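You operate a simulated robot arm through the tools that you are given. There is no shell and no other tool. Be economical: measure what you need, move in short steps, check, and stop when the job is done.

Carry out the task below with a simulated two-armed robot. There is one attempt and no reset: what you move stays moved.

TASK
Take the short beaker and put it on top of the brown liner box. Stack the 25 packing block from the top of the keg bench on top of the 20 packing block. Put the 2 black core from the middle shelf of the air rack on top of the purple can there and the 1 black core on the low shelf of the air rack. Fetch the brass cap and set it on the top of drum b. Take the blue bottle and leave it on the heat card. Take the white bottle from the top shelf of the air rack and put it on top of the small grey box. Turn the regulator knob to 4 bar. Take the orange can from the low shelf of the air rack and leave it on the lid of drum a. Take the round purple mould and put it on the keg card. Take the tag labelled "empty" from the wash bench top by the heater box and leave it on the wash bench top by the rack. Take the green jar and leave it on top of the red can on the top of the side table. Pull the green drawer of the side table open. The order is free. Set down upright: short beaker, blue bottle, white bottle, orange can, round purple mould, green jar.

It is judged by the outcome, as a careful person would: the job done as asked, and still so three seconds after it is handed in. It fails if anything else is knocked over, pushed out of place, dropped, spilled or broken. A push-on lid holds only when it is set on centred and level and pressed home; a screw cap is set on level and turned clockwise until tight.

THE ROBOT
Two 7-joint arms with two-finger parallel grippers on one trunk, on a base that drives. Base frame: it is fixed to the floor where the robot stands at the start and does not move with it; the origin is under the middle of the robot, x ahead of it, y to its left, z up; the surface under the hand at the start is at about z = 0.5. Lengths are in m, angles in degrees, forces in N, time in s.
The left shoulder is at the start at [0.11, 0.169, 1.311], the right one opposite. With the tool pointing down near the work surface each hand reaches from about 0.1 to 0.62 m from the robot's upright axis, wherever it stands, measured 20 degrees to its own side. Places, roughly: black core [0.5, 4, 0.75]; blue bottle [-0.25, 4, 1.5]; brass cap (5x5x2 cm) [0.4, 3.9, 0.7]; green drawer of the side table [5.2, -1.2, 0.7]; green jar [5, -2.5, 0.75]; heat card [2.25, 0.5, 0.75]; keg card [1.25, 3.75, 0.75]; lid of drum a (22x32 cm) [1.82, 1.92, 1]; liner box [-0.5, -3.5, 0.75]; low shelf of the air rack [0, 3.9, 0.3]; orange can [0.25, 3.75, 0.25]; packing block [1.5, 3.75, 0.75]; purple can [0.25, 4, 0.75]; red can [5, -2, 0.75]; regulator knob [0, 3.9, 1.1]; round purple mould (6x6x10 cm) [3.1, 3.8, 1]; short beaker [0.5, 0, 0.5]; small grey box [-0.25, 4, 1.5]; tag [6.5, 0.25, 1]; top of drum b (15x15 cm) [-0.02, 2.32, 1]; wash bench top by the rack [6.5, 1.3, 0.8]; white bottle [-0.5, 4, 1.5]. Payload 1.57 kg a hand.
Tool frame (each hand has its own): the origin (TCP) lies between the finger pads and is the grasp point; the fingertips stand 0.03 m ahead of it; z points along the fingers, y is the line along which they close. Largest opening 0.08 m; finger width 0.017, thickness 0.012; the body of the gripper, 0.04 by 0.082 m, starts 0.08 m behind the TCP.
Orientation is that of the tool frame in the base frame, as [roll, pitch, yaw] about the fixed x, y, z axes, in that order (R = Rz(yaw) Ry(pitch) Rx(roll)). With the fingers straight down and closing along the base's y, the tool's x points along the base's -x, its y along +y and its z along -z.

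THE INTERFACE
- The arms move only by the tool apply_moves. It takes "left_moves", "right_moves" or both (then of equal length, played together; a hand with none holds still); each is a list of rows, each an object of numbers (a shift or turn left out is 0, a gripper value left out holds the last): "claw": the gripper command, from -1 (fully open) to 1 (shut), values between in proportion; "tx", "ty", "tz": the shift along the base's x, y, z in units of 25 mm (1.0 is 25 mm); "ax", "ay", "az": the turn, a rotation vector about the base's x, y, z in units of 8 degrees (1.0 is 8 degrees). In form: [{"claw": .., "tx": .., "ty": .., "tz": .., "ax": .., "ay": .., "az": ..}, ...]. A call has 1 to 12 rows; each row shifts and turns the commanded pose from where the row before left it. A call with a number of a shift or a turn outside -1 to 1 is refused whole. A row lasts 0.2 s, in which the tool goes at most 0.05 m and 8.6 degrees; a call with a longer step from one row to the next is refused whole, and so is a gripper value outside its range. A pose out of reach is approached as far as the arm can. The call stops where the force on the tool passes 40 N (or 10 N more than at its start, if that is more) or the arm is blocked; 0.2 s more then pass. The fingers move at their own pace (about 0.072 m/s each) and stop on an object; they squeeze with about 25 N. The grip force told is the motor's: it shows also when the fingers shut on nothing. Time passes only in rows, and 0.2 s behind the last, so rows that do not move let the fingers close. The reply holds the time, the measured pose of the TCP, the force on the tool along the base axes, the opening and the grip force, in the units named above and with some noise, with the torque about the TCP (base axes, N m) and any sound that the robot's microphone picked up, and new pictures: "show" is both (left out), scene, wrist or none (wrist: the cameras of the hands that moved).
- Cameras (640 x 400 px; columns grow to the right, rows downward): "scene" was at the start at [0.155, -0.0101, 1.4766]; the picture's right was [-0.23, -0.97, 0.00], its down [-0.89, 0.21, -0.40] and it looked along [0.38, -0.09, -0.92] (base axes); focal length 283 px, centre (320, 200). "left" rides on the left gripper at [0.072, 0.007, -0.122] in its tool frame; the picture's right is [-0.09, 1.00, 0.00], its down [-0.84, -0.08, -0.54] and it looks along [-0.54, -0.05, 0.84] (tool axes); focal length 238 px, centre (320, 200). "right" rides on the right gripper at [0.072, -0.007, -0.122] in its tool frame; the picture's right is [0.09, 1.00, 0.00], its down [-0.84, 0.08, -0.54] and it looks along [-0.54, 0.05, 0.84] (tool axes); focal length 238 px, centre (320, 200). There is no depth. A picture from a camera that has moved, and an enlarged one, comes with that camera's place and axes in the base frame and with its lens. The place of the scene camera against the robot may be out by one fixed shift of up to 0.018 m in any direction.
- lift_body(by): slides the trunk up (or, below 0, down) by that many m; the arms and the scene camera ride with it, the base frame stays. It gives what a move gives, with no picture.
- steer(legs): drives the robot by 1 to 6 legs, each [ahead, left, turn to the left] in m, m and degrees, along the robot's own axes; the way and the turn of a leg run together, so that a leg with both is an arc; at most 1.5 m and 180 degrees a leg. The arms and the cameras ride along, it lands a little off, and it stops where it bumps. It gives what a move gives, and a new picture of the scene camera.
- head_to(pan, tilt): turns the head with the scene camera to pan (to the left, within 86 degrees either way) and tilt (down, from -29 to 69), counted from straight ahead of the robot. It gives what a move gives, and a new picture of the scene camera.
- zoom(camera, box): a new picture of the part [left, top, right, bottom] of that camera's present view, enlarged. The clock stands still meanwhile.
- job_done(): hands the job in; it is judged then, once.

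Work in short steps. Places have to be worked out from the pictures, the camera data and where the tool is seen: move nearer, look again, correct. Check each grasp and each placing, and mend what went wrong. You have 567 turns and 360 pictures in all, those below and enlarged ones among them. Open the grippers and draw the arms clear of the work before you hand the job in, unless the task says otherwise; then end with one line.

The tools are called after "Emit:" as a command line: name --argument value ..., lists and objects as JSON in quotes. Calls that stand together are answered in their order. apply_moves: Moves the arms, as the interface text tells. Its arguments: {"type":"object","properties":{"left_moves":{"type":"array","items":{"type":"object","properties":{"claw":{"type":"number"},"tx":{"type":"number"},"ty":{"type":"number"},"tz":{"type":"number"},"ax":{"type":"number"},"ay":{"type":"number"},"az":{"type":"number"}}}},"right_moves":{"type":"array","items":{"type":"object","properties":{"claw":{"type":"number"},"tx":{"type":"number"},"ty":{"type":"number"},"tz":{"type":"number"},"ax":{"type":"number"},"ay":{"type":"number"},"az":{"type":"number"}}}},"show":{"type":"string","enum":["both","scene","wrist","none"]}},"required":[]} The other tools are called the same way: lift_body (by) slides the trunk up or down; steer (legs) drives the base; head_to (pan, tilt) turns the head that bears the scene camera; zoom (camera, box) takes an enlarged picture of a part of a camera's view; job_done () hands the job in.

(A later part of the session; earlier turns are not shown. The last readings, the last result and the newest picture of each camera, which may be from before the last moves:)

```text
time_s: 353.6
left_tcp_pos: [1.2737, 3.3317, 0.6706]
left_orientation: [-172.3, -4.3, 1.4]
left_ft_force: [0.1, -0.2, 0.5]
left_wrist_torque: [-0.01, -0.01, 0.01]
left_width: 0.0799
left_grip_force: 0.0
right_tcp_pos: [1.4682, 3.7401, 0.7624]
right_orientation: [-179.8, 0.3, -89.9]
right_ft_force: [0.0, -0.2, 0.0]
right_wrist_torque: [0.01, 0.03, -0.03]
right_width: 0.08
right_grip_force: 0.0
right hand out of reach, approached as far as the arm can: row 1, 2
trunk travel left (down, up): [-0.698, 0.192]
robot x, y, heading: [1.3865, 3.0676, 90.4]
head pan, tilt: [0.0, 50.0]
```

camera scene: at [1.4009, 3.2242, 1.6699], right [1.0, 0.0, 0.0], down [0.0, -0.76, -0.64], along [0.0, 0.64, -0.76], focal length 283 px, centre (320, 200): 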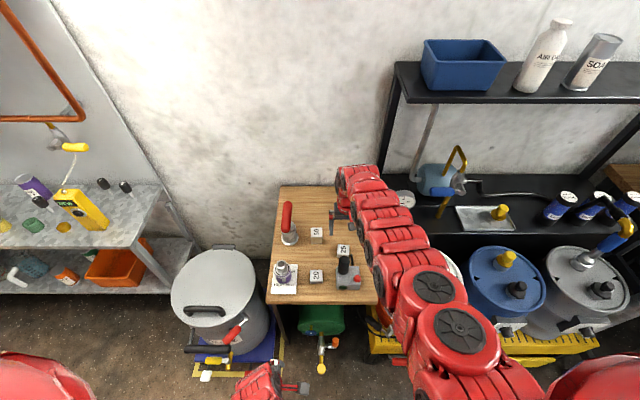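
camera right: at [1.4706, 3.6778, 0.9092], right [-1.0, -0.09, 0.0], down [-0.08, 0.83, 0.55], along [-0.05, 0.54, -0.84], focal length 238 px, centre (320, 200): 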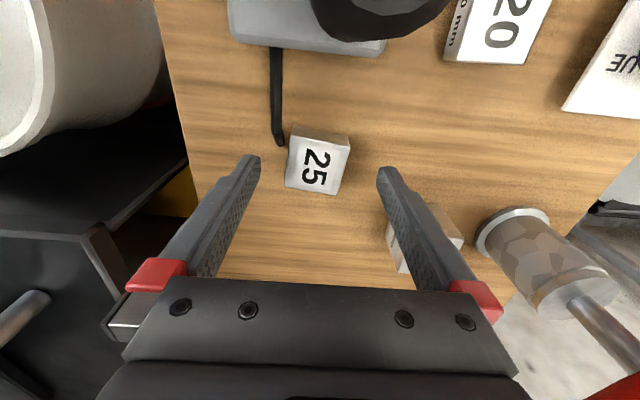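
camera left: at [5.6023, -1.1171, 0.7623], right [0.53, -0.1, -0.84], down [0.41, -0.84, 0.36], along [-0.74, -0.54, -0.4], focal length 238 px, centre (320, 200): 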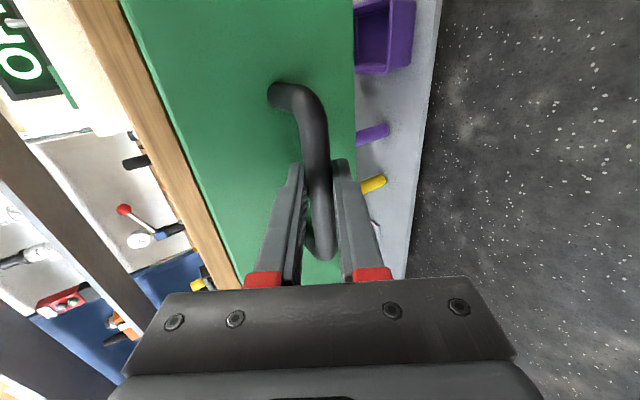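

Emit:
steer --legs '[[0.014, 0, 0]]'

Emit:
apply_moves --right_moves '[{"claw": 1, "tz": -0.1}, {}, {}, {}]' --show "wrist"

```text
time_s: 354.3
left_tcp_pos: [1.2735, 3.3448, 0.67]
left_orientation: [-172.3, -4.2, 1.4]
left_ft_force: [0.1, 0.2, 0.6]
left_wrist_torque: [-0.01, -0.01, -0.02]
left_width: 0.0797
left_grip_force: 0.1
right_tcp_pos: [1.4673, 3.7528, 0.7622]
right_orientation: [-179.7, 0.4, -89.9]
right_ft_force: [-0.9, -0.3, 0.8]
right_wrist_torque: [-0.04, -0.03, 0.0]
right_width: 0.0801
right_grip_force: 0.1
trunk travel left (down, up): [-0.698, 0.192]
robot x, y, heading: [1.3823, 3.0844, 90.2]
head pan, tilt: [0.0, 50.0]
camera scene: at [1.4009, 3.2406, 1.5696], right [1.0, 0.0, 0.0], down [0.0, -0.77, -0.64], along [0.0, 0.64, -0.77], focal length 283 px, centre (320, 200)
```

scene: 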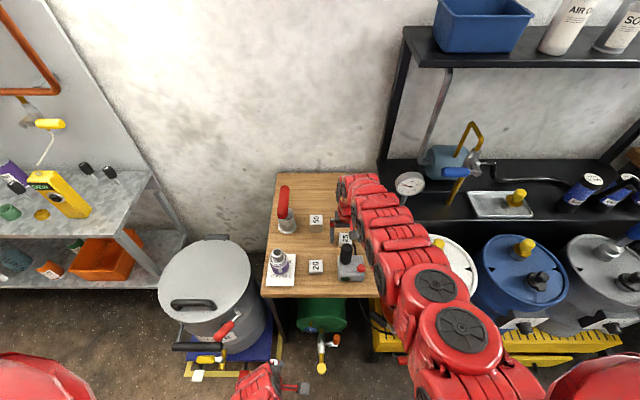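

```text
time_s: 355.3
left_tcp_pos: [1.2737, 3.346, 0.6703]
left_orientation: [-172.4, -4.2, 1.5]
left_ft_force: [-0.1, -0.8, 0.0]
left_wrist_torque: [-0.01, 0.01, 0.0]
left_width: 0.0797
left_grip_force: 0.2
right_tcp_pos: [1.4687, 3.7526, 0.7599]
right_orientation: [-179.9, 0.3, -90.0]
right_ft_force: [0.0, 0.2, 2.9]
right_wrist_torque: [-0.05, 0.08, 0.02]
right_width: 0.0434
right_grip_force: 25.0
trunk travel left (down, up): [-0.698, 0.192]
robot x, y, heading: [1.3853, 3.0784, 90.4]
head pan, tilt: [0.0, 50.0]
camera right: at [1.4742, 3.6793, 0.882], right [-1.0, -0.09, 0.0], down [-0.08, 0.83, 0.55], along [-0.05, 0.54, -0.84], focal length 238 px, centre (320, 200)
```

right: 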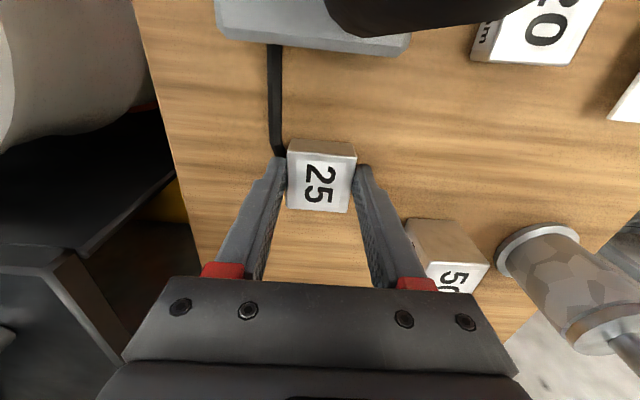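

Gripped at 43 mm. I lift, shift left, then back toward block 20.

Emit:
apply_moves --right_moves '[{"tz": 0.8}, {"tz": 0.8}, {"tz": 0.8}, {"tx": -1}, {"tx": -1}, {"tx": -1}, {"tx": -1}, {}]' --show "none"

Emit:
apply_moves --right_moves '[{"ty": -0.8}, {"ty": -0.8}, {"ty": -0.8}, {"ty": -0.8}, {}]' --show "wrist"

```text
time_s: 357.1
left_tcp_pos: [1.2731, 3.345, 0.6693]
left_orientation: [-172.3, -4.2, 1.4]
left_ft_force: [-0.3, 0.7, -0.1]
left_wrist_torque: [-0.02, -0.01, 0.01]
left_width: 0.08
left_grip_force: 0.1
right_tcp_pos: [1.3688, 3.7536, 0.8216]
right_orientation: [-179.7, 0.3, -90.0]
right_ft_force: [-0.1, 0.0, -0.8]
right_wrist_torque: [-0.02, 0.01, 0.01]
right_width: 0.0433
right_grip_force: 25.2
trunk travel left (down, up): [-0.698, 0.192]
robot x, y, heading: [1.3843, 3.0837, 90.1]
head pan, tilt: [0.0, 50.0]
```

```text
time_s: 358.3
left_tcp_pos: [1.274, 3.3459, 0.6704]
left_orientation: [-172.4, -4.3, 1.5]
left_ft_force: [0.1, -1.0, -0.4]
left_wrist_torque: [0.03, -0.01, -0.03]
left_width: 0.08
left_grip_force: 0.1
right_tcp_pos: [1.3673, 3.6723, 0.8192]
right_orientation: [-179.8, 0.2, -89.8]
right_ft_force: [0.4, 0.7, -1.6]
right_wrist_torque: [0.01, -0.03, -0.03]
right_width: 0.0434
right_grip_force: 25.8
trunk travel left (down, up): [-0.698, 0.192]
robot x, y, heading: [1.3807, 3.0778, 90.2]
head pan, tilt: [0.0, 50.0]
camera right: at [1.373, 3.599, 0.9409], right [-1.0, -0.09, 0.0], down [-0.08, 0.83, 0.55], along [-0.05, 0.54, -0.84], focal length 238 px, centre (320, 200)
```

right: 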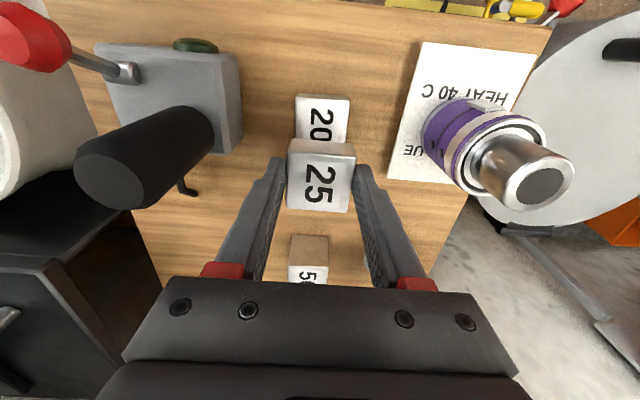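

Block 20 centre is (1.368, 3.653), and the held block is centred on my TCP. I align and lower to z≈0.785, then feel for contact.

Emit:
apply_moves --right_moves '[{"ty": -0.76, "tx": 0.05}, {"tz": -0.6}, {"tz": -0.6}, {}]' --show "wrist"

Emit:
zoom --camera "right" --box '[240, 60, 400, 260]'

```text
time_s: 359.3
left_tcp_pos: [1.2734, 3.3462, 0.6706]
left_orientation: [-172.2, -4.2, 1.4]
left_ft_force: [0.0, 0.2, -0.2]
left_wrist_torque: [0.01, 0.03, -0.02]
left_width: 0.08
left_grip_force: 0.0
right_tcp_pos: [1.3706, 3.6536, 0.7899]
right_orientation: [-179.9, 0.4, -89.9]
right_ft_force: [-0.1, 0.8, -1.4]
right_wrist_torque: [0.01, -0.01, 0.0]
right_width: 0.0431
right_grip_force: 24.7
trunk travel left (down, up): [-0.698, 0.192]
robot x, y, heading: [1.3813, 3.084, 89.9]
head pan, tilt: [0.0, 50.0]
camera right: at [1.3759, 3.5799, 0.9117], right [-1.0, -0.09, 0.0], down [-0.08, 0.83, 0.55], along [-0.05, 0.54, -0.84], focal length 238 px, centre (320, 200)
```

right: 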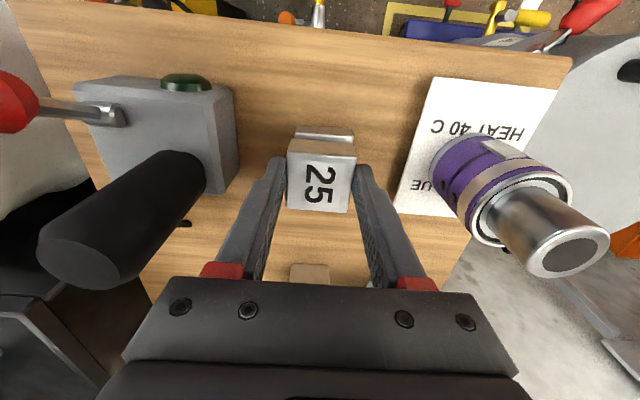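

```text
2.00 times, centred on (320, 160) of right
camera zoom: at [1.3759, 3.5799, 0.9117], right [-1.0, -0.09, 0.0], down [-0.08, 0.83, 0.55], along [-0.05, 0.54, -0.84], focal length 477 px, centre (320, 280)
```

zoom: 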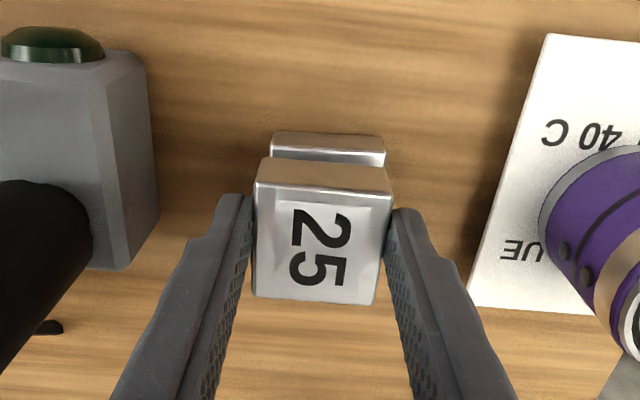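

Well aligned. I lower to contact and release.

Emit:
apply_moves --right_moves '[{"tz": -0.25}, {}]' --show "none"

Emit:
apply_moves --right_moves '[{"tz": -0.15}, {}]' --show "none"

Emit:
apply_moves --right_moves '[{"tz": -0.12}, {}]' --show "none"

```text
time_s: 359.9
left_tcp_pos: [1.2739, 3.3469, 0.6708]
left_orientation: [-172.4, -4.3, 1.3]
left_ft_force: [-0.9, -0.1, 0.7]
left_wrist_torque: [-0.02, -0.02, 0.0]
left_width: 0.0799
left_grip_force: 0.1
right_tcp_pos: [1.3696, 3.654, 0.783]
right_orientation: [-179.8, 0.3, -89.9]
right_ft_force: [-1.0, 0.4, -1.8]
right_wrist_torque: [-0.03, 0.01, 0.0]
right_width: 0.0434
right_grip_force: 24.7
trunk travel left (down, up): [-0.698, 0.192]
robot x, y, heading: [1.3833, 3.0805, 90.2]
head pan, tilt: [0.0, 50.0]
```

```text
time_s: 360.5
left_tcp_pos: [1.2734, 3.346, 0.6715]
left_orientation: [-172.4, -4.3, 1.3]
left_ft_force: [1.3, -0.1, 0.3]
left_wrist_torque: [0.0, -0.01, 0.02]
left_width: 0.0799
left_grip_force: 0.1
right_tcp_pos: [1.3697, 3.6542, 0.7807]
right_orientation: [-179.8, 0.4, -89.9]
right_ft_force: [1.6, 0.7, 8.1]
right_wrist_torque: [0.01, 0.02, 0.03]
right_width: 0.0434
right_grip_force: 24.6
trunk travel left (down, up): [-0.698, 0.192]
robot x, y, heading: [1.3866, 3.0789, 90.0]
head pan, tilt: [0.0, 50.0]
```

```text
time_s: 361.1
left_tcp_pos: [1.2745, 3.3445, 0.6697]
left_orientation: [-172.3, -4.2, 1.5]
left_ft_force: [0.4, 0.1, -0.6]
left_wrist_torque: [0.01, -0.02, 0.01]
left_width: 0.0799
left_grip_force: 0.1
right_tcp_pos: [1.3715, 3.6543, 0.7774]
right_orientation: [-179.8, 0.5, -89.9]
right_ft_force: [-0.1, 2.7, 15.6]
right_wrist_torque: [0.12, 0.03, -0.02]
right_width: 0.0434
right_grip_force: 25.1
trunk travel left (down, up): [-0.698, 0.192]
robot x, y, heading: [1.3866, 3.0783, 90.2]
head pan, tilt: [0.0, 50.0]
```

Emit:
apply_moves --right_moves '[{"tz": 0.08}, {"claw": 0.3}, {"claw": -0.2}, {}, {"tz": 0.6}, {"tz": 0.8}, {"tz": 0.8}, {}]' --show "wrist"

```text
time_s: 362.9
left_tcp_pos: [1.2735, 3.3458, 0.6706]
left_orientation: [-172.4, -4.3, 1.4]
left_ft_force: [1.2, 0.0, -0.1]
left_wrist_torque: [-0.01, -0.01, 0.02]
left_width: 0.0802
left_grip_force: 0.0
right_tcp_pos: [1.3687, 3.6538, 0.8329]
right_orientation: [-179.9, 0.3, -90.0]
right_ft_force: [1.6, -0.6, -0.5]
right_wrist_torque: [0.02, 0.01, 0.0]
right_width: 0.0481
right_grip_force: 0.0
trunk travel left (down, up): [-0.698, 0.192]
robot x, y, heading: [1.3808, 3.0793, 90.2]
head pan, tilt: [0.0, 50.0]
camera right: at [1.3736, 3.5796, 0.9538], right [-1.0, -0.09, 0.0], down [-0.08, 0.83, 0.55], along [-0.05, 0.54, -0.84], focal length 238 px, centre (320, 200)
```

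right: 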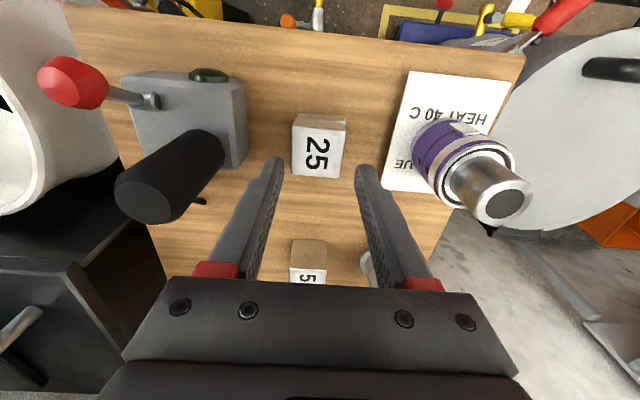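

Block 25 sits on block 20. I raise, back off, and move left to study the air rack.

Emit:
lift_body --by 0.15

Emit:
steer --legs '[[-0.3, 0, 0], [0, 0.75, 0]]'

Emit:
head_to --pan 15 --tilt 25

```text
time_s: 364.7
left_tcp_pos: [1.2734, 3.3463, 0.8205]
left_orientation: [-172.3, -4.4, 1.4]
left_ft_force: [-0.6, 0.1, -0.2]
left_wrist_torque: [0.01, -0.01, -0.02]
left_width: 0.0801
left_grip_force: 0.0
right_tcp_pos: [1.3685, 3.6528, 0.9819]
right_orientation: [-179.8, 0.4, -89.9]
right_ft_force: [-0.9, -0.3, -0.3]
right_wrist_torque: [0.01, -0.02, 0.03]
right_width: 0.048
right_grip_force: 0.1
trunk travel left (down, up): [-0.848, 0.042]
robot x, y, heading: [1.3799, 3.0798, 90.1]
head pan, tilt: [0.0, 50.0]
```

```text
time_s: 370.4
left_tcp_pos: [0.543, 3.0362, 0.8209]
left_orientation: [-172.3, -4.2, 0.9]
left_ft_force: [-0.8, 0.0, 0.0]
left_wrist_torque: [0.01, 0.01, -0.01]
left_width: 0.0801
left_grip_force: 0.1
right_tcp_pos: [0.6397, 3.342, 0.9824]
right_orientation: [-179.8, 0.4, -90.4]
right_ft_force: [0.5, 0.2, -0.9]
right_wrist_torque: [-0.03, 0.01, 0.01]
right_width: 0.0481
right_grip_force: 0.2
trunk travel left (down, up): [-0.848, 0.042]
robot x, y, heading: [0.6502, 2.7698, 89.7]
head pan, tilt: [0.0, 50.0]
camera scene: at [0.669, 2.9308, 1.7195], right [1.0, -0.01, 0.0], down [0.0, -0.77, -0.64], along [0.0, 0.64, -0.77], focal length 283 px, centre (320, 200)
```

scene: 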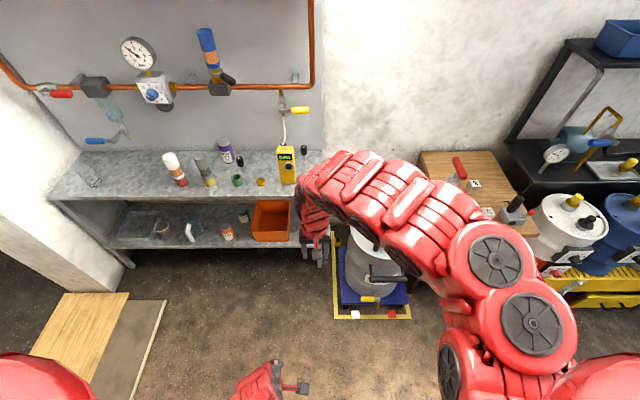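

```text
time_s: 371.2
left_tcp_pos: [0.5436, 3.0362, 0.8209]
left_orientation: [-172.2, -4.2, 1.0]
left_ft_force: [0.6, -0.2, 0.2]
left_wrist_torque: [0.01, -0.04, -0.05]
left_width: 0.0797
left_grip_force: 0.1
right_tcp_pos: [0.6395, 3.3418, 0.9816]
right_orientation: [-179.8, 0.3, -90.4]
right_ft_force: [0.1, -0.1, 0.2]
right_wrist_torque: [-0.04, -0.04, 0.01]
right_width: 0.0482
right_grip_force: 0.0
trunk travel left (down, up): [-0.848, 0.042]
robot x, y, heading: [0.6492, 2.7701, 89.5]
head pan, tilt: [15.0, 25.0]
camera scene: at [0.6452, 2.943, 1.7569], right [0.97, 0.25, 0.0], down [0.11, -0.41, -0.91], along [-0.23, 0.88, -0.42], focal length 283 px, centre (320, 200)
```

scene: 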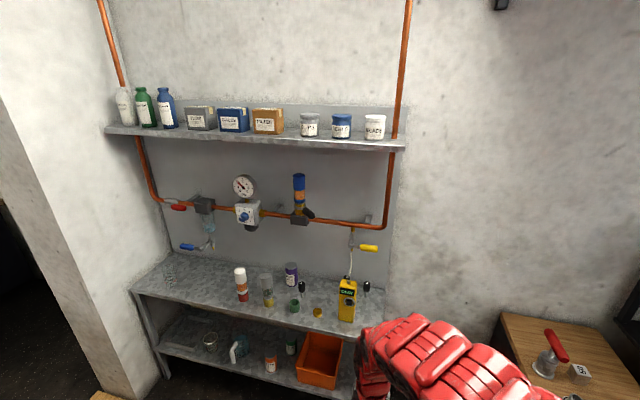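

I enlarge the shelves one by one.

Emit:
zoom --camera "scene" --box '[140, 240, 400, 390]'

Emit:
zoom --camera "scene" --box '[95, 70, 415, 260]'

```text
2.46 times, centred on (270, 315) of scene
camera zoom: at [0.6452, 2.943, 1.7569], right [0.97, 0.25, 0.0], down [0.11, -0.41, -0.91], along [-0.23, 0.88, -0.42], focal length 697 px, centre (443, -83)
```

zoom: 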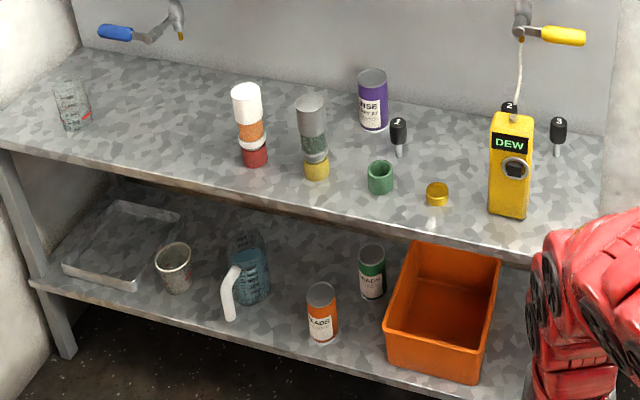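

```text
2.00 times, centred on (255, 165) of scene
camera zoom: at [0.6452, 2.943, 1.7569], right [0.97, 0.25, 0.0], down [0.11, -0.41, -0.91], along [-0.23, 0.88, -0.42], focal length 566 px, centre (450, 270)
```

zoom: 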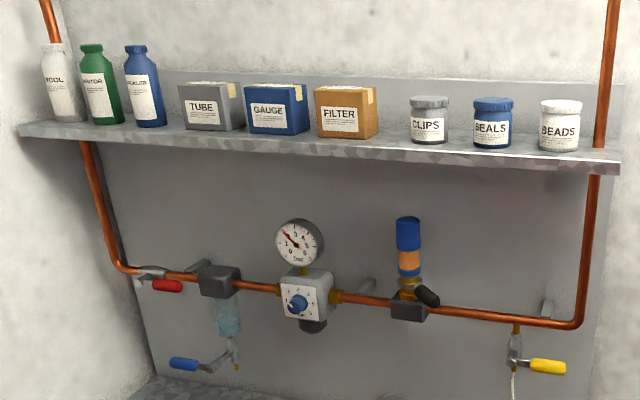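

The cores 1, 2 and 3, the brass cap, the orange can (front of the low shelf), the bottles and boxes are all identified. I drive up to the middle shelf for a close look.

Emit:
steer --legs '[[0.5, 0.24, 0.4]]'

Emit:
apply_moves --right_moves '[{"claw": -1}, {}]' --show "wrist"

Emit:
head_to --pan 0 --tilt 45

```text
time_s: 374.4
left_tcp_pos: [0.3053, 3.5319, 0.8207]
left_orientation: [-172.3, -4.3, 0.9]
left_ft_force: [0.6, 0.6, 0.1]
left_wrist_torque: [0.02, 0.0, -0.04]
left_width: 0.08
left_grip_force: 0.1
right_tcp_pos: [0.402, 3.8384, 0.9826]
right_orientation: [-179.7, 0.4, -90.5]
right_ft_force: [-0.3, 0.1, -1.0]
right_wrist_torque: [0.03, -0.03, 0.01]
right_width: 0.0479
right_grip_force: 0.2
trunk travel left (down, up): [-0.848, 0.042]
robot x, y, heading: [0.4095, 3.2673, 89.5]
head pan, tilt: [15.0, 25.0]
camera scene: at [0.4069, 3.439, 1.757], right [0.97, 0.25, 0.0], down [0.11, -0.41, -0.91], along [-0.23, 0.88, -0.42], focal length 283 px, centre (320, 200)
```

scene: 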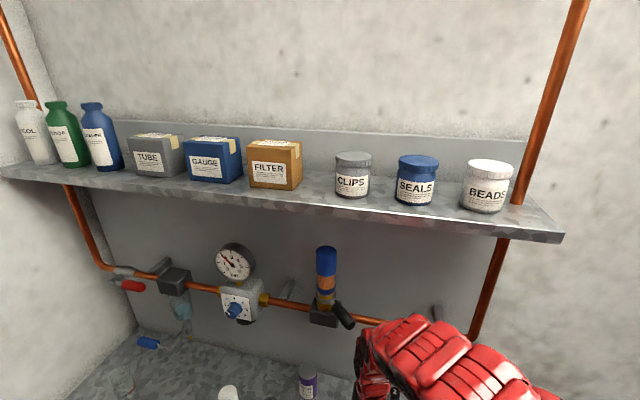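

```text
time_s: 375.0
left_tcp_pos: [0.3054, 3.532, 0.8187]
left_orientation: [-172.3, -4.3, 0.8]
left_ft_force: [-1.3, -0.6, 0.1]
left_wrist_torque: [0.03, 0.01, 0.01]
left_width: 0.0802
left_grip_force: 0.1
right_tcp_pos: [0.4026, 3.839, 0.9822]
right_orientation: [-179.7, 0.3, -90.4]
right_ft_force: [0.1, -0.3, 0.7]
right_wrist_torque: [0.02, 0.02, -0.02]
right_width: 0.0798
right_grip_force: 0.1
trunk travel left (down, up): [-0.848, 0.042]
robot x, y, heading: [0.4122, 3.2673, 89.7]
head pan, tilt: [15.0, 25.0]
camera right: at [0.4065, 3.7653, 1.1037], right [-1.0, -0.08, 0.0], down [-0.07, 0.83, 0.55], along [-0.04, 0.54, -0.84], focal length 238 px, centre (320, 200)
```

right: 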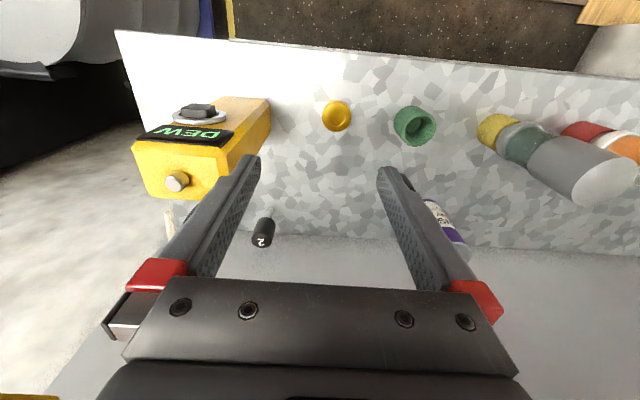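

```text
time_s: 375.9
left_tcp_pos: [0.305, 3.5326, 0.8194]
left_orientation: [-172.3, -4.2, 0.8]
left_ft_force: [-0.1, -1.2, -0.7]
left_wrist_torque: [0.02, -0.01, 0.02]
left_width: 0.0799
left_grip_force: 0.1
right_tcp_pos: [0.4025, 3.8387, 0.9817]
right_orientation: [-179.9, 0.2, -90.5]
right_ft_force: [-0.4, 0.2, -0.3]
right_wrist_torque: [0.0, 0.03, 0.01]
right_width: 0.0802
right_grip_force: 0.1
trunk travel left (down, up): [-0.848, 0.042]
robot x, y, heading: [0.4106, 3.2669, 89.7]
head pan, tilt: [0.0, 45.0]
camera scene: at [0.4304, 3.4316, 1.7265], right [1.0, -0.01, 0.0], down [0.0, -0.71, -0.71], along [0.0, 0.71, -0.71], focal length 283 px, centre (320, 200)
```

scene: 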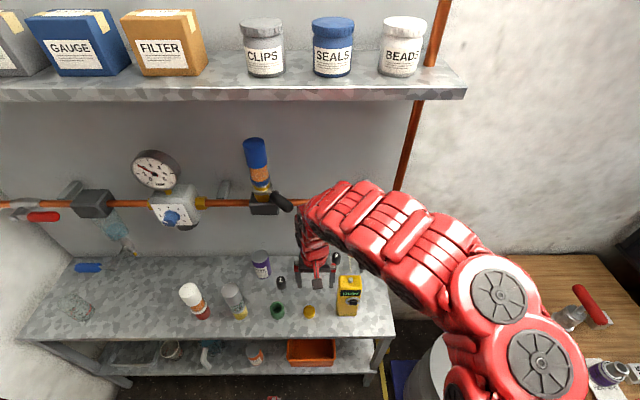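

Core "2" stands near (0.48, 4.0), behind the dew meter, and the pipe runs above at about y=3.95, z=1.15. I tilt the right hand 45° so it works underneath the pipe, then look closer.

Emit:
apply_moves --right_moves '[{"ax": 0.9}, {"ax": 0.9}, {"ax": 0.9}, {"ax": 0.9}, {"ax": 0.9}, {"ax": 0.9}, {}]' --show "wrist"

Emit:
zoom --camera "right" --box '[100, 20, 520, 280]'

```text
time_s: 377.4
left_tcp_pos: [0.3055, 3.532, 0.8207]
left_orientation: [-172.3, -4.2, 0.9]
left_ft_force: [-0.6, 0.1, 0.3]
left_wrist_torque: [-0.01, 0.01, -0.01]
left_width: 0.0803
left_grip_force: 0.0
right_tcp_pos: [0.3316, 3.9316, 1.0187]
right_orientation: [179.9, 39.7, -90.6]
right_ft_force: [-0.1, -0.1, 0.0]
right_wrist_torque: [0.02, 0.01, -0.02]
right_width: 0.0802
right_grip_force: 0.0
right hand out of reach, approached as far as the arm can: row 1, 2, 3, 4, 5, 6
trunk travel left (down, up): [-0.848, 0.042]
robot x, y, heading: [0.413, 3.262, 89.3]
head pan, tilt: [0.0, 45.0]
camera right: at [0.3357, 3.7976, 1.0662], right [-1.0, -0.06, -0.06], down [-0.07, 0.3, 0.95], along [-0.04, 0.95, -0.3], focal length 238 px, centre (320, 200)
```

right: 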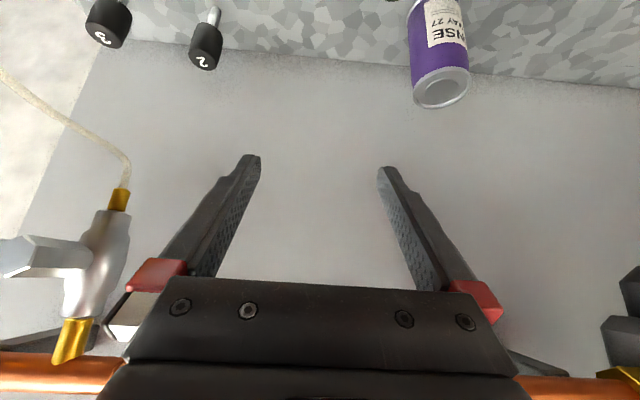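

```text
1.52 times, centred on (310, 150) of right
camera zoom: at [0.3357, 3.7976, 1.0662], right [-1.0, -0.06, -0.06], down [-0.07, 0.3, 0.95], along [-0.04, 0.95, -0.3], focal length 363 px, centre (335, 276)
```

zoom: 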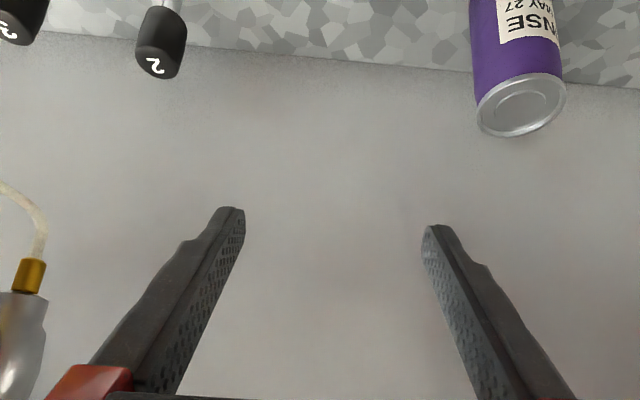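

The hand drifted near the pipe while tilting. I lower it below pipe level and re-read.

Emit:
apply_moves --right_moves '[{"tz": -0.9, "ty": -0.3}, {"tz": -0.9, "ty": -0.3}, {"tz": -0.9, "ty": -0.3}, {"tz": -0.6, "ty": -0.3}, {}]' --show "wrist"

```text
time_s: 378.6
left_tcp_pos: [0.3036, 3.5322, 0.82]
left_orientation: [-172.4, -4.3, 0.8]
left_ft_force: [0.0, -0.5, 0.2]
left_wrist_torque: [0.01, 0.03, 0.03]
left_width: 0.0801
left_grip_force: 0.0
right_tcp_pos: [0.3323, 3.9018, 0.9352]
right_orientation: [-179.9, 39.6, -90.7]
right_ft_force: [0.1, 0.1, 0.0]
right_wrist_torque: [-0.02, -0.01, 0.03]
right_width: 0.0801
right_grip_force: 0.0
trunk travel left (down, up): [-0.848, 0.042]
robot x, y, heading: [0.4119, 3.266, 89.5]
head pan, tilt: [0.0, 45.0]
camera right: at [0.3366, 3.7672, 0.9832], right [-1.0, -0.06, -0.06], down [-0.07, 0.3, 0.95], along [-0.04, 0.95, -0.3], focal length 238 px, centre (320, 200)
```

right: 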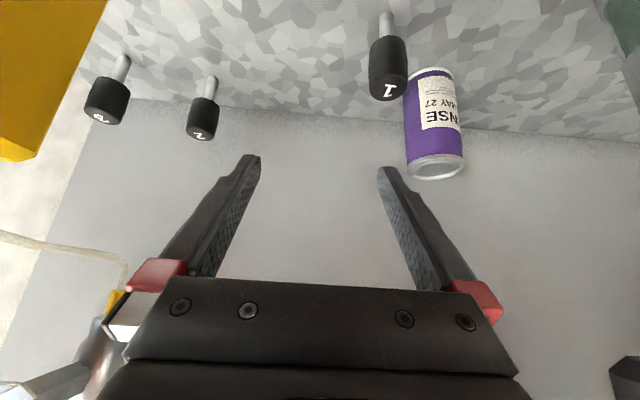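

Measured: core 2 at (0.477, 4.025), head z 0.775–0.827; core 1 at (0.276, 3.926); purple can at (0.203, 3.99), top 0.867; shelf z 0.744; tall dew meter just in front of core 2. I will come in diagonally from the left, so I back off, shift left and yaw the hand 45°.

Emit:
steer --legs '[[-0.3, 0, 0], [0, 0.33, 0]]'

Emit:
apply_moves --right_moves '[{"az": -0.9}, {"az": -0.9}, {"az": -0.9}, {"az": -0.9}, {"az": -0.9}, {"az": -0.9}, {}]' --show "scene"

```text
time_s: 382.5
left_tcp_pos: [-0.0247, 3.2315, 0.821]
left_orientation: [-172.3, -4.2, 0.8]
left_ft_force: [0.0, 0.3, -0.3]
left_wrist_torque: [0.03, -0.03, 0.01]
left_width: 0.08
left_grip_force: 0.1
right_tcp_pos: [0.0037, 3.6008, 0.9353]
right_orientation: [-180.0, 39.6, -90.6]
right_ft_force: [-0.6, -0.3, 0.1]
right_wrist_torque: [-0.01, -0.01, -0.02]
right_width: 0.08
right_grip_force: 0.0
trunk travel left (down, up): [-0.848, 0.042]
robot x, y, heading: [0.0811, 2.9641, 89.4]
head pan, tilt: [0.0, 45.0]
camera scene: at [0.1015, 3.1301, 1.7264], right [1.0, -0.01, 0.0], down [-0.01, -0.71, -0.71], along [0.01, 0.71, -0.71], focal length 283 px, centre (320, 200)
```

scene: 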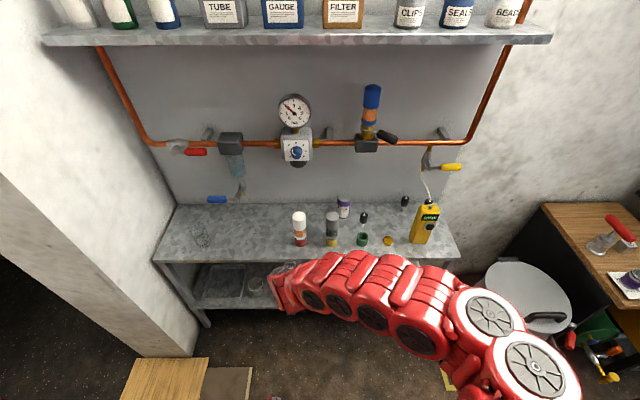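

```text
time_s: 384.1
left_tcp_pos: [-0.0242, 3.2307, 0.8195]
left_orientation: [-172.3, -4.3, 0.7]
left_ft_force: [-0.2, 0.7, 0.1]
left_wrist_torque: [-0.03, 0.03, -0.03]
left_width: 0.08
left_grip_force: 0.1
right_tcp_pos: [0.0043, 3.6016, 0.9369]
right_orientation: [179.9, 39.5, -134.1]
right_ft_force: [0.4, 0.4, -0.6]
right_wrist_torque: [-0.05, 0.04, -0.04]
right_width: 0.0798
right_grip_force: 0.1
trunk travel left (down, up): [-0.848, 0.042]
robot x, y, heading: [0.0833, 2.9635, 89.4]
head pan, tilt: [0.0, 45.0]
camera scene: at [0.1018, 3.1299, 1.7264], right [1.0, -0.01, 0.0], down [-0.01, -0.71, -0.71], along [0.01, 0.71, -0.71], focal length 283 px, centre (320, 200)
```

scene: 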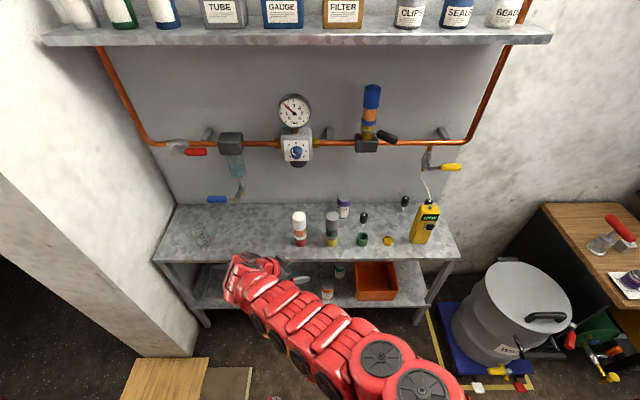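

The yaw works. I move the hand to the robot's right, so the base can stay clear of the kettle.

Emit:
apply_moves --right_moves '[{"tx": 1}, {"tx": 1}, {"tx": 1}, {"tx": 1}, {"tx": 1}, {"tx": 1}, {"tx": 1}, {"tx": 1}, {"tx": 1}, {"tx": 1}, {}]' --show "none"

```text
time_s: 386.5
left_tcp_pos: [-0.0252, 3.231, 0.8207]
left_orientation: [-172.3, -4.3, 0.7]
left_ft_force: [0.6, -0.2, 0.8]
left_wrist_torque: [0.02, 0.02, 0.01]
left_width: 0.0802
left_grip_force: 0.0
right_tcp_pos: [0.2532, 3.5994, 0.9363]
right_orientation: [179.9, 39.7, -133.9]
right_ft_force: [0.1, -0.3, 0.1]
right_wrist_torque: [-0.01, 0.03, 0.0]
right_width: 0.0801
right_grip_force: 0.0
trunk travel left (down, up): [-0.848, 0.042]
robot x, y, heading: [0.0827, 2.9624, 89.5]
head pan, tilt: [0.0, 45.0]
```

Emit:
steer --legs '[[0.32, -0.12, 0]]'

Emit:
apply_moves --right_moves '[{}]' --show "wrist"

```text
time_s: 388.7
left_tcp_pos: [0.0946, 3.5529, 0.8203]
left_orientation: [-172.4, -4.2, 1.0]
left_ft_force: [-0.1, 0.5, 0.0]
left_wrist_torque: [-0.01, 0.01, 0.0]
left_width: 0.08
left_grip_force: 0.2
right_tcp_pos: [0.3701, 3.9233, 0.9364]
right_orientation: [180.0, 39.6, -133.4]
right_ft_force: [0.0, 0.2, 0.9]
right_wrist_torque: [-0.01, -0.05, -0.02]
right_width: 0.0799
right_grip_force: 0.1
trunk travel left (down, up): [-0.848, 0.042]
robot x, y, heading: [0.2041, 3.2884, 90.0]
head pan, tilt: [0.0, 45.0]
camera scene: at [0.2213, 3.4525, 1.7264], right [1.0, 0.0, 0.0], down [0.0, -0.71, -0.71], along [0.0, 0.71, -0.71], focal length 283 px, centre (320, 200)
```

scene: 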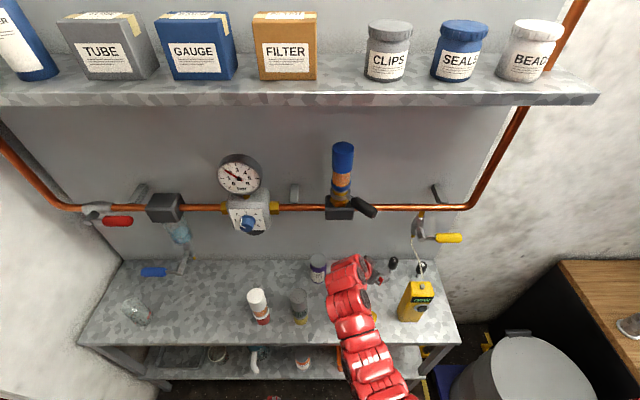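

```text
time_s: 389.1
left_tcp_pos: [0.0955, 3.552, 0.8197]
left_orientation: [-172.4, -4.3, 1.1]
left_ft_force: [-0.3, 0.1, -0.4]
left_wrist_torque: [0.03, 0.04, -0.03]
left_width: 0.0802
left_grip_force: 0.0
right_tcp_pos: [0.3703, 3.9218, 0.9363]
right_orientation: [-179.9, 39.6, -133.5]
right_ft_force: [0.0, -0.8, -0.6]
right_wrist_torque: [0.02, -0.01, -0.01]
right_width: 0.0799
right_grip_force: 0.1
trunk travel left (down, up): [-0.848, 0.042]
robot x, y, heading: [0.205, 3.2875, 89.9]
head pan, tilt: [0.0, 45.0]
camera right: at [0.2831, 3.8201, 0.9843], right [-0.77, 0.63, -0.06], down [0.15, 0.27, 0.95], along [0.62, 0.73, -0.3], focal length 238 px, centre (320, 200)
```

right: 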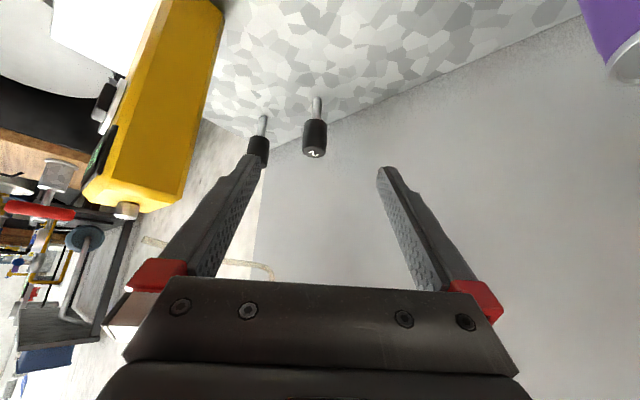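

Core 2 confirmed at (0.477, 4.028). I move in diagonally.

Emit:
apply_moves --right_moves '[{"tx": 0.6, "ty": 0.6, "tz": -1}, {"tx": 0.85, "ty": 0.85, "tz": -1}, {"tx": 0.85, "ty": 0.85, "tz": -1}, {"tx": 0.85, "ty": 0.85, "tz": -1}, {"tx": 0.85, "ty": 0.85, "tz": -1}, {"tz": -0.2}, {}]' --show "wrist"

```text
time_s: 390.1
left_tcp_pos: [0.0969, 3.5504, 0.8216]
left_orientation: [-172.2, -4.2, 1.1]
left_ft_force: [0.6, 0.1, 0.0]
left_wrist_torque: [-0.01, 0.0, -0.01]
left_width: 0.08
left_grip_force: 0.2
right_tcp_pos: [0.4321, 4.0394, 0.889]
right_orientation: [170.8, 44.4, -139.3]
right_ft_force: [3.2, -21.4, 7.3]
right_wrist_torque: [0.13, 0.06, 0.2]
right_width: 0.0666
right_grip_force: 0.0
right hand out of reach, approached as far as the arm can: row 4, 5
trunk travel left (down, up): [-0.848, 0.042]
robot x, y, heading: [0.2065, 3.2869, 89.9]
head pan, tilt: [0.0, 45.0]
stopped in row 5 (right hand): the force on the tool passed its limit at 91 N (the readings are from after the stop); the commanded pose is now the measured one
camera right: at [0.3448, 3.9303, 0.9239], right [-0.78, 0.63, 0.05], down [0.17, 0.13, 0.98], along [0.61, 0.77, -0.21], focal length 238 px, centre (320, 200)
```

right: 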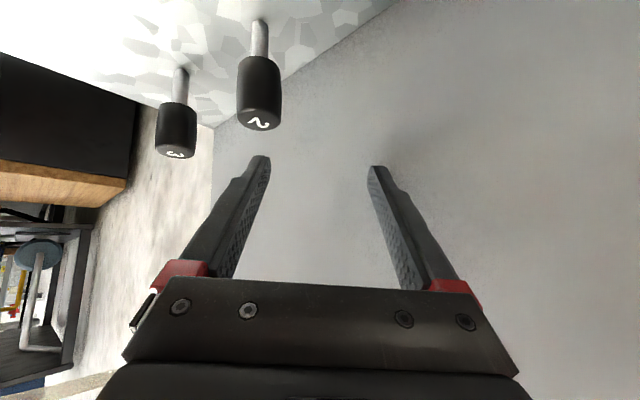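

The arm ran out of reach, drifted and touched the back panel. I pull back, then bring the base closer so the hand has margin.

Emit:
apply_moves --right_moves '[{"ty": -0.8, "tx": -0.5}, {"ty": -0.8, "tx": -0.5, "tz": 0.4}, {"ty": -0.8, "tx": -0.5, "tz": 0.4}, {"ty": -0.8}, {"ty": -0.8}, {"ty": -0.8}, {}]' --show "none"

```text
time_s: 391.7
left_tcp_pos: [0.0945, 3.5529, 0.8197]
left_orientation: [-172.3, -4.4, 1.1]
left_ft_force: [-0.4, -0.2, 0.1]
left_wrist_torque: [-0.01, 0.0, 0.03]
left_width: 0.0797
left_grip_force: 0.0
right_tcp_pos: [0.3925, 3.9273, 0.9083]
right_orientation: [170.4, 44.4, -139.2]
right_ft_force: [0.0, 0.4, 0.2]
right_wrist_torque: [-0.03, 0.04, 0.0]
right_width: 0.0801
right_grip_force: 0.0
trunk travel left (down, up): [-0.848, 0.042]
robot x, y, heading: [0.2041, 3.2902, 89.8]
head pan, tilt: [0.0, 45.0]
```

Emit:
steer --legs '[[-0.25, 0, 0]]'

Emit:
apply_moves --right_moves '[{"ax": -0.55, "ay": -0.1, "az": -0.08, "tz": 0.9}, {"ax": -0.5, "ay": -0.1, "az": -0.08, "tz": 0.9}, {"tz": 0.9}, {"tz": 0.9}, {"tz": 0.9}, {}]' --show "none"

Emit:
lift_body --by -0.15

```text
time_s: 393.6
left_tcp_pos: [0.0945, 3.3066, 0.8204]
left_orientation: [-172.3, -4.3, 1.0]
left_ft_force: [-0.4, 0.2, 0.4]
left_wrist_torque: [-0.03, -0.01, 0.0]
left_width: 0.08
left_grip_force: 0.0
right_tcp_pos: [0.3936, 3.6793, 0.9084]
right_orientation: [170.6, 44.4, -139.4]
right_ft_force: [0.2, -0.3, 1.0]
right_wrist_torque: [-0.03, 0.01, 0.0]
right_width: 0.0799
right_grip_force: 0.1
trunk travel left (down, up): [-0.848, 0.042]
robot x, y, heading: [0.203, 3.039, 90.0]
head pan, tilt: [0.0, 45.0]
camera scene: at [0.2214, 3.2068, 1.7263], right [1.0, 0.0, 0.0], down [0.0, -0.71, -0.71], along [0.0, 0.71, -0.71], focal length 283 px, centre (320, 200)
```

scene: 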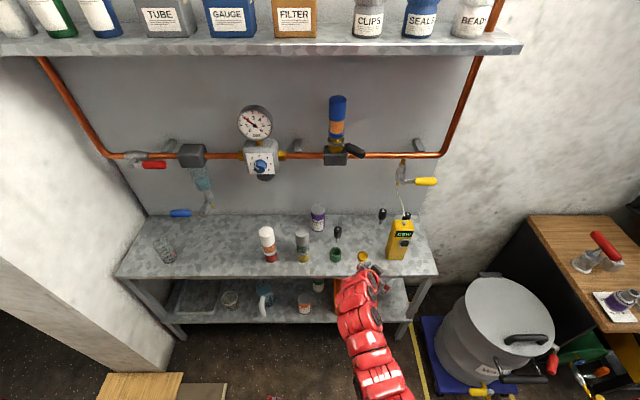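

```text
time_s: 394.9
left_tcp_pos: [0.0955, 3.307, 0.8211]
left_orientation: [-172.2, -4.4, 1.1]
left_ft_force: [-0.5, -0.4, 0.0]
left_wrist_torque: [0.03, 0.0, 0.01]
left_width: 0.0797
left_grip_force: 0.1
right_tcp_pos: [0.3903, 3.6775, 1.0201]
right_orientation: [-179.7, 39.7, -134.0]
right_ft_force: [-0.3, -0.1, 0.8]
right_wrist_torque: [-0.01, -0.02, 0.03]
right_width: 0.0799
right_grip_force: 0.1
trunk travel left (down, up): [-0.848, 0.042]
robot x, y, heading: [0.202, 3.0404, 89.8]
head pan, tilt: [0.0, 45.0]
```

```text
time_s: 396.7
left_tcp_pos: [0.0943, 3.3075, 0.6694]
left_orientation: [-172.3, -4.2, 1.1]
left_ft_force: [0.0, -0.8, -0.2]
left_wrist_torque: [-0.02, 0.01, -0.01]
left_width: 0.08
left_grip_force: 0.1
right_tcp_pos: [0.3897, 3.6775, 0.8709]
right_orientation: [-179.8, 39.8, -134.1]
right_ft_force: [-0.2, -1.0, 0.2]
right_wrist_torque: [0.04, -0.01, 0.0]
right_width: 0.0798
right_grip_force: 0.2
trunk travel left (down, up): [-0.698, 0.192]
robot x, y, heading: [0.201, 3.0418, 89.8]
head pan, tilt: [0.0, 45.0]
```

Emit:
apply_moves --right_moves '[{"ty": -0.9}, {"ty": -0.9}, {"ty": -0.9}, {}]' --show "none"

Emit:
steer --legs '[[0.34, 0, 0]]'

Emit:
apply_moves --right_moves '[{}]' --show "wrist"

```text
time_s: 397.7
left_tcp_pos: [0.0946, 3.3063, 0.6703]
left_orientation: [-172.3, -4.3, 0.9]
left_ft_force: [-0.1, -0.3, -0.1]
left_wrist_torque: [-0.06, 0.01, 0.04]
left_width: 0.0802
left_grip_force: 0.0
right_tcp_pos: [0.3928, 3.6076, 0.8702]
right_orientation: [-179.7, 39.9, -134.1]
right_ft_force: [-0.3, 0.3, -0.6]
right_wrist_torque: [-0.01, -0.03, -0.02]
right_width: 0.0801
right_grip_force: 0.1
trunk travel left (down, up): [-0.698, 0.192]
robot x, y, heading: [0.2053, 3.0408, 89.7]
head pan, tilt: [0.0, 45.0]
```

```text
time_s: 399.9
left_tcp_pos: [0.0949, 3.6409, 0.6702]
left_orientation: [-172.3, -4.3, 1.2]
left_ft_force: [-0.3, -1.0, 0.0]
left_wrist_torque: [-0.01, 0.05, 0.01]
left_width: 0.0798
left_grip_force: 0.1
right_tcp_pos: [0.3921, 3.9424, 0.8693]
right_orientation: [-179.7, 39.8, -134.0]
right_ft_force: [-0.4, -0.3, -0.1]
right_wrist_torque: [0.02, -0.02, 0.0]
right_width: 0.0802
right_grip_force: 0.1
trunk travel left (down, up): [-0.698, 0.192]
robot x, y, heading: [0.2067, 3.3752, 90.1]
head pan, tilt: [0.0, 45.0]
camera scene: at [0.2216, 3.5403, 1.5763], right [1.0, 0.0, 0.0], down [0.0, -0.71, -0.71], along [0.0, 0.71, -0.71], focal length 283 px, centre (320, 200)
```

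scene: 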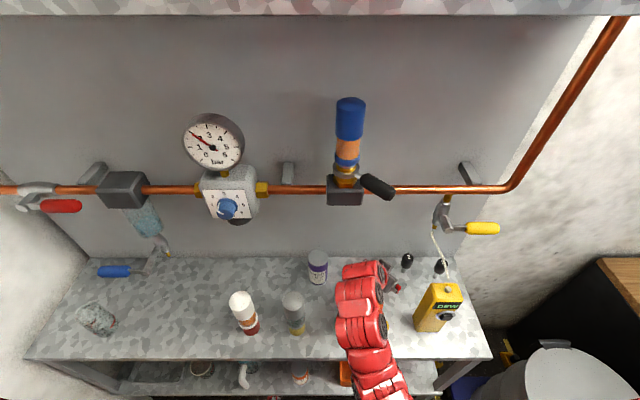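

```text
time_s: 400.3
left_tcp_pos: [0.0942, 3.6405, 0.6699]
left_orientation: [-172.4, -4.3, 1.0]
left_ft_force: [0.3, 0.3, 0.6]
left_wrist_torque: [0.03, -0.02, -0.03]
left_width: 0.0799
left_grip_force: 0.1
right_tcp_pos: [0.3918, 3.943, 0.8702]
right_orientation: [-179.7, 39.9, -134.0]
right_ft_force: [0.1, -0.3, 0.1]
right_wrist_torque: [0.01, 0.03, -0.01]
right_width: 0.08
right_grip_force: 0.1
trunk travel left (down, up): [-0.698, 0.192]
robot x, y, heading: [0.2015, 3.3735, 89.6]
head pan, tilt: [0.0, 45.0]
camera right: at [0.3029, 3.8409, 0.9178], right [-0.76, 0.64, -0.06], down [0.15, 0.27, 0.95], along [0.63, 0.72, -0.3], focal length 238 px, centre (320, 200)
```

right: 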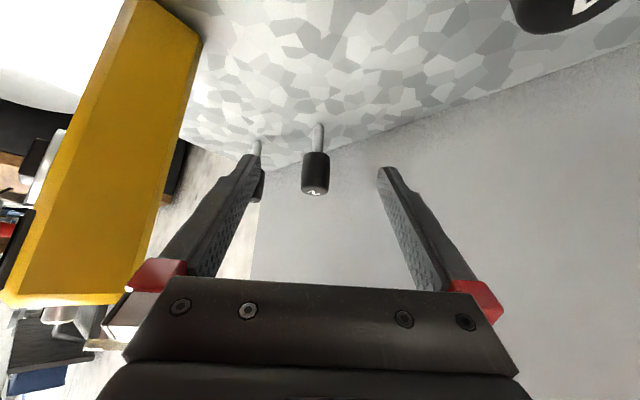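

Core 2 reads (0.475, 4.026). I continue in with margin now.

Emit:
apply_moves --right_moves '[{"tx": 0.8, "ty": 0.8, "tz": -0.7}, {"tx": 0.8, "ty": 0.8, "tz": -0.7}, {"tx": 0.8, "ty": 0.8, "tz": -0.7}, {}]' --show "wrist"

```text
time_s: 401.3
left_tcp_pos: [0.0941, 3.6398, 0.6715]
left_orientation: [-172.3, -4.3, 1.2]
left_ft_force: [-0.2, 0.3, 1.0]
left_wrist_torque: [-0.01, -0.03, 0.0]
left_width: 0.0799
left_grip_force: 0.0
right_tcp_pos: [0.4516, 4.0021, 0.8172]
right_orientation: [-179.8, 39.9, -134.0]
right_ft_force: [-0.1, 0.5, -0.4]
right_wrist_torque: [0.01, -0.02, 0.0]
right_width: 0.0799
right_grip_force: 0.0
trunk travel left (down, up): [-0.698, 0.192]
robot x, y, heading: [0.2058, 3.3745, 89.8]
head pan, tilt: [0.0, 45.0]
camera right: at [0.3623, 3.9011, 0.8646], right [-0.76, 0.64, -0.06], down [0.15, 0.27, 0.95], along [0.63, 0.72, -0.3], focal length 238 px, centre (320, 200)
```

right: 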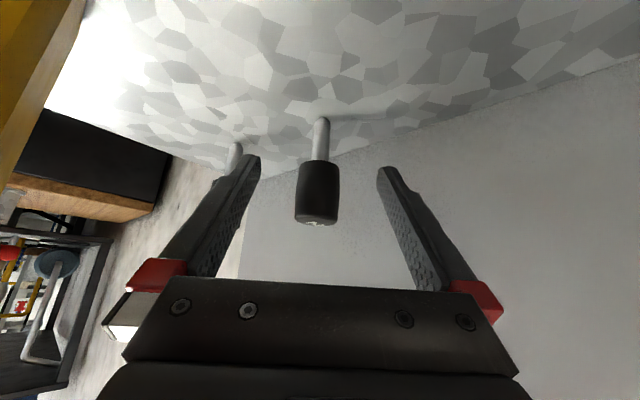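

Emit:
apply_moves --right_moves '[{"tx": 0.8, "ty": 0.8, "tz": -0.5}, {"claw": 1}, {}, {}, {}, {}]' --show "wrist"

```text
time_s: 402.7
left_tcp_pos: [0.0946, 3.6406, 0.6711]
left_orientation: [-172.3, -4.3, 1.2]
left_ft_force: [-0.7, -0.1, 0.2]
left_wrist_torque: [0.0, -0.01, 0.01]
left_width: 0.08
left_grip_force: 0.1
right_tcp_pos: [0.4718, 4.0242, 0.8064]
right_orientation: [-179.9, 40.0, -134.0]
right_ft_force: [0.8, 1.6, 4.0]
right_wrist_torque: [0.22, -0.05, -0.01]
right_width: 0.0312
right_grip_force: 25.1
trunk travel left (down, up): [-0.698, 0.192]
robot x, y, heading: [0.2024, 3.3726, 90.1]
head pan, tilt: [0.0, 45.0]
camera right: at [0.3816, 3.9219, 0.8532], right [-0.76, 0.64, -0.06], down [0.15, 0.27, 0.95], along [0.63, 0.72, -0.3], focal length 238 px, centre (320, 200)
```

right: 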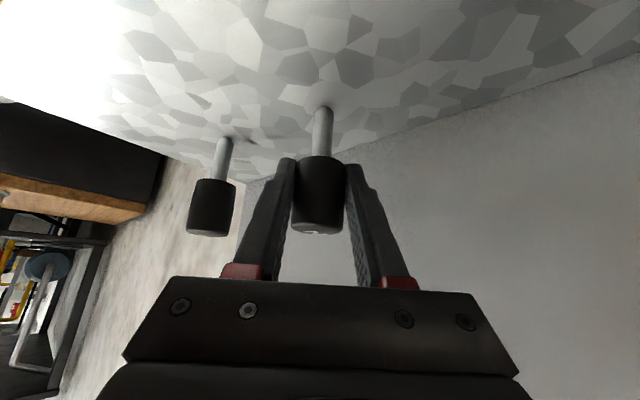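

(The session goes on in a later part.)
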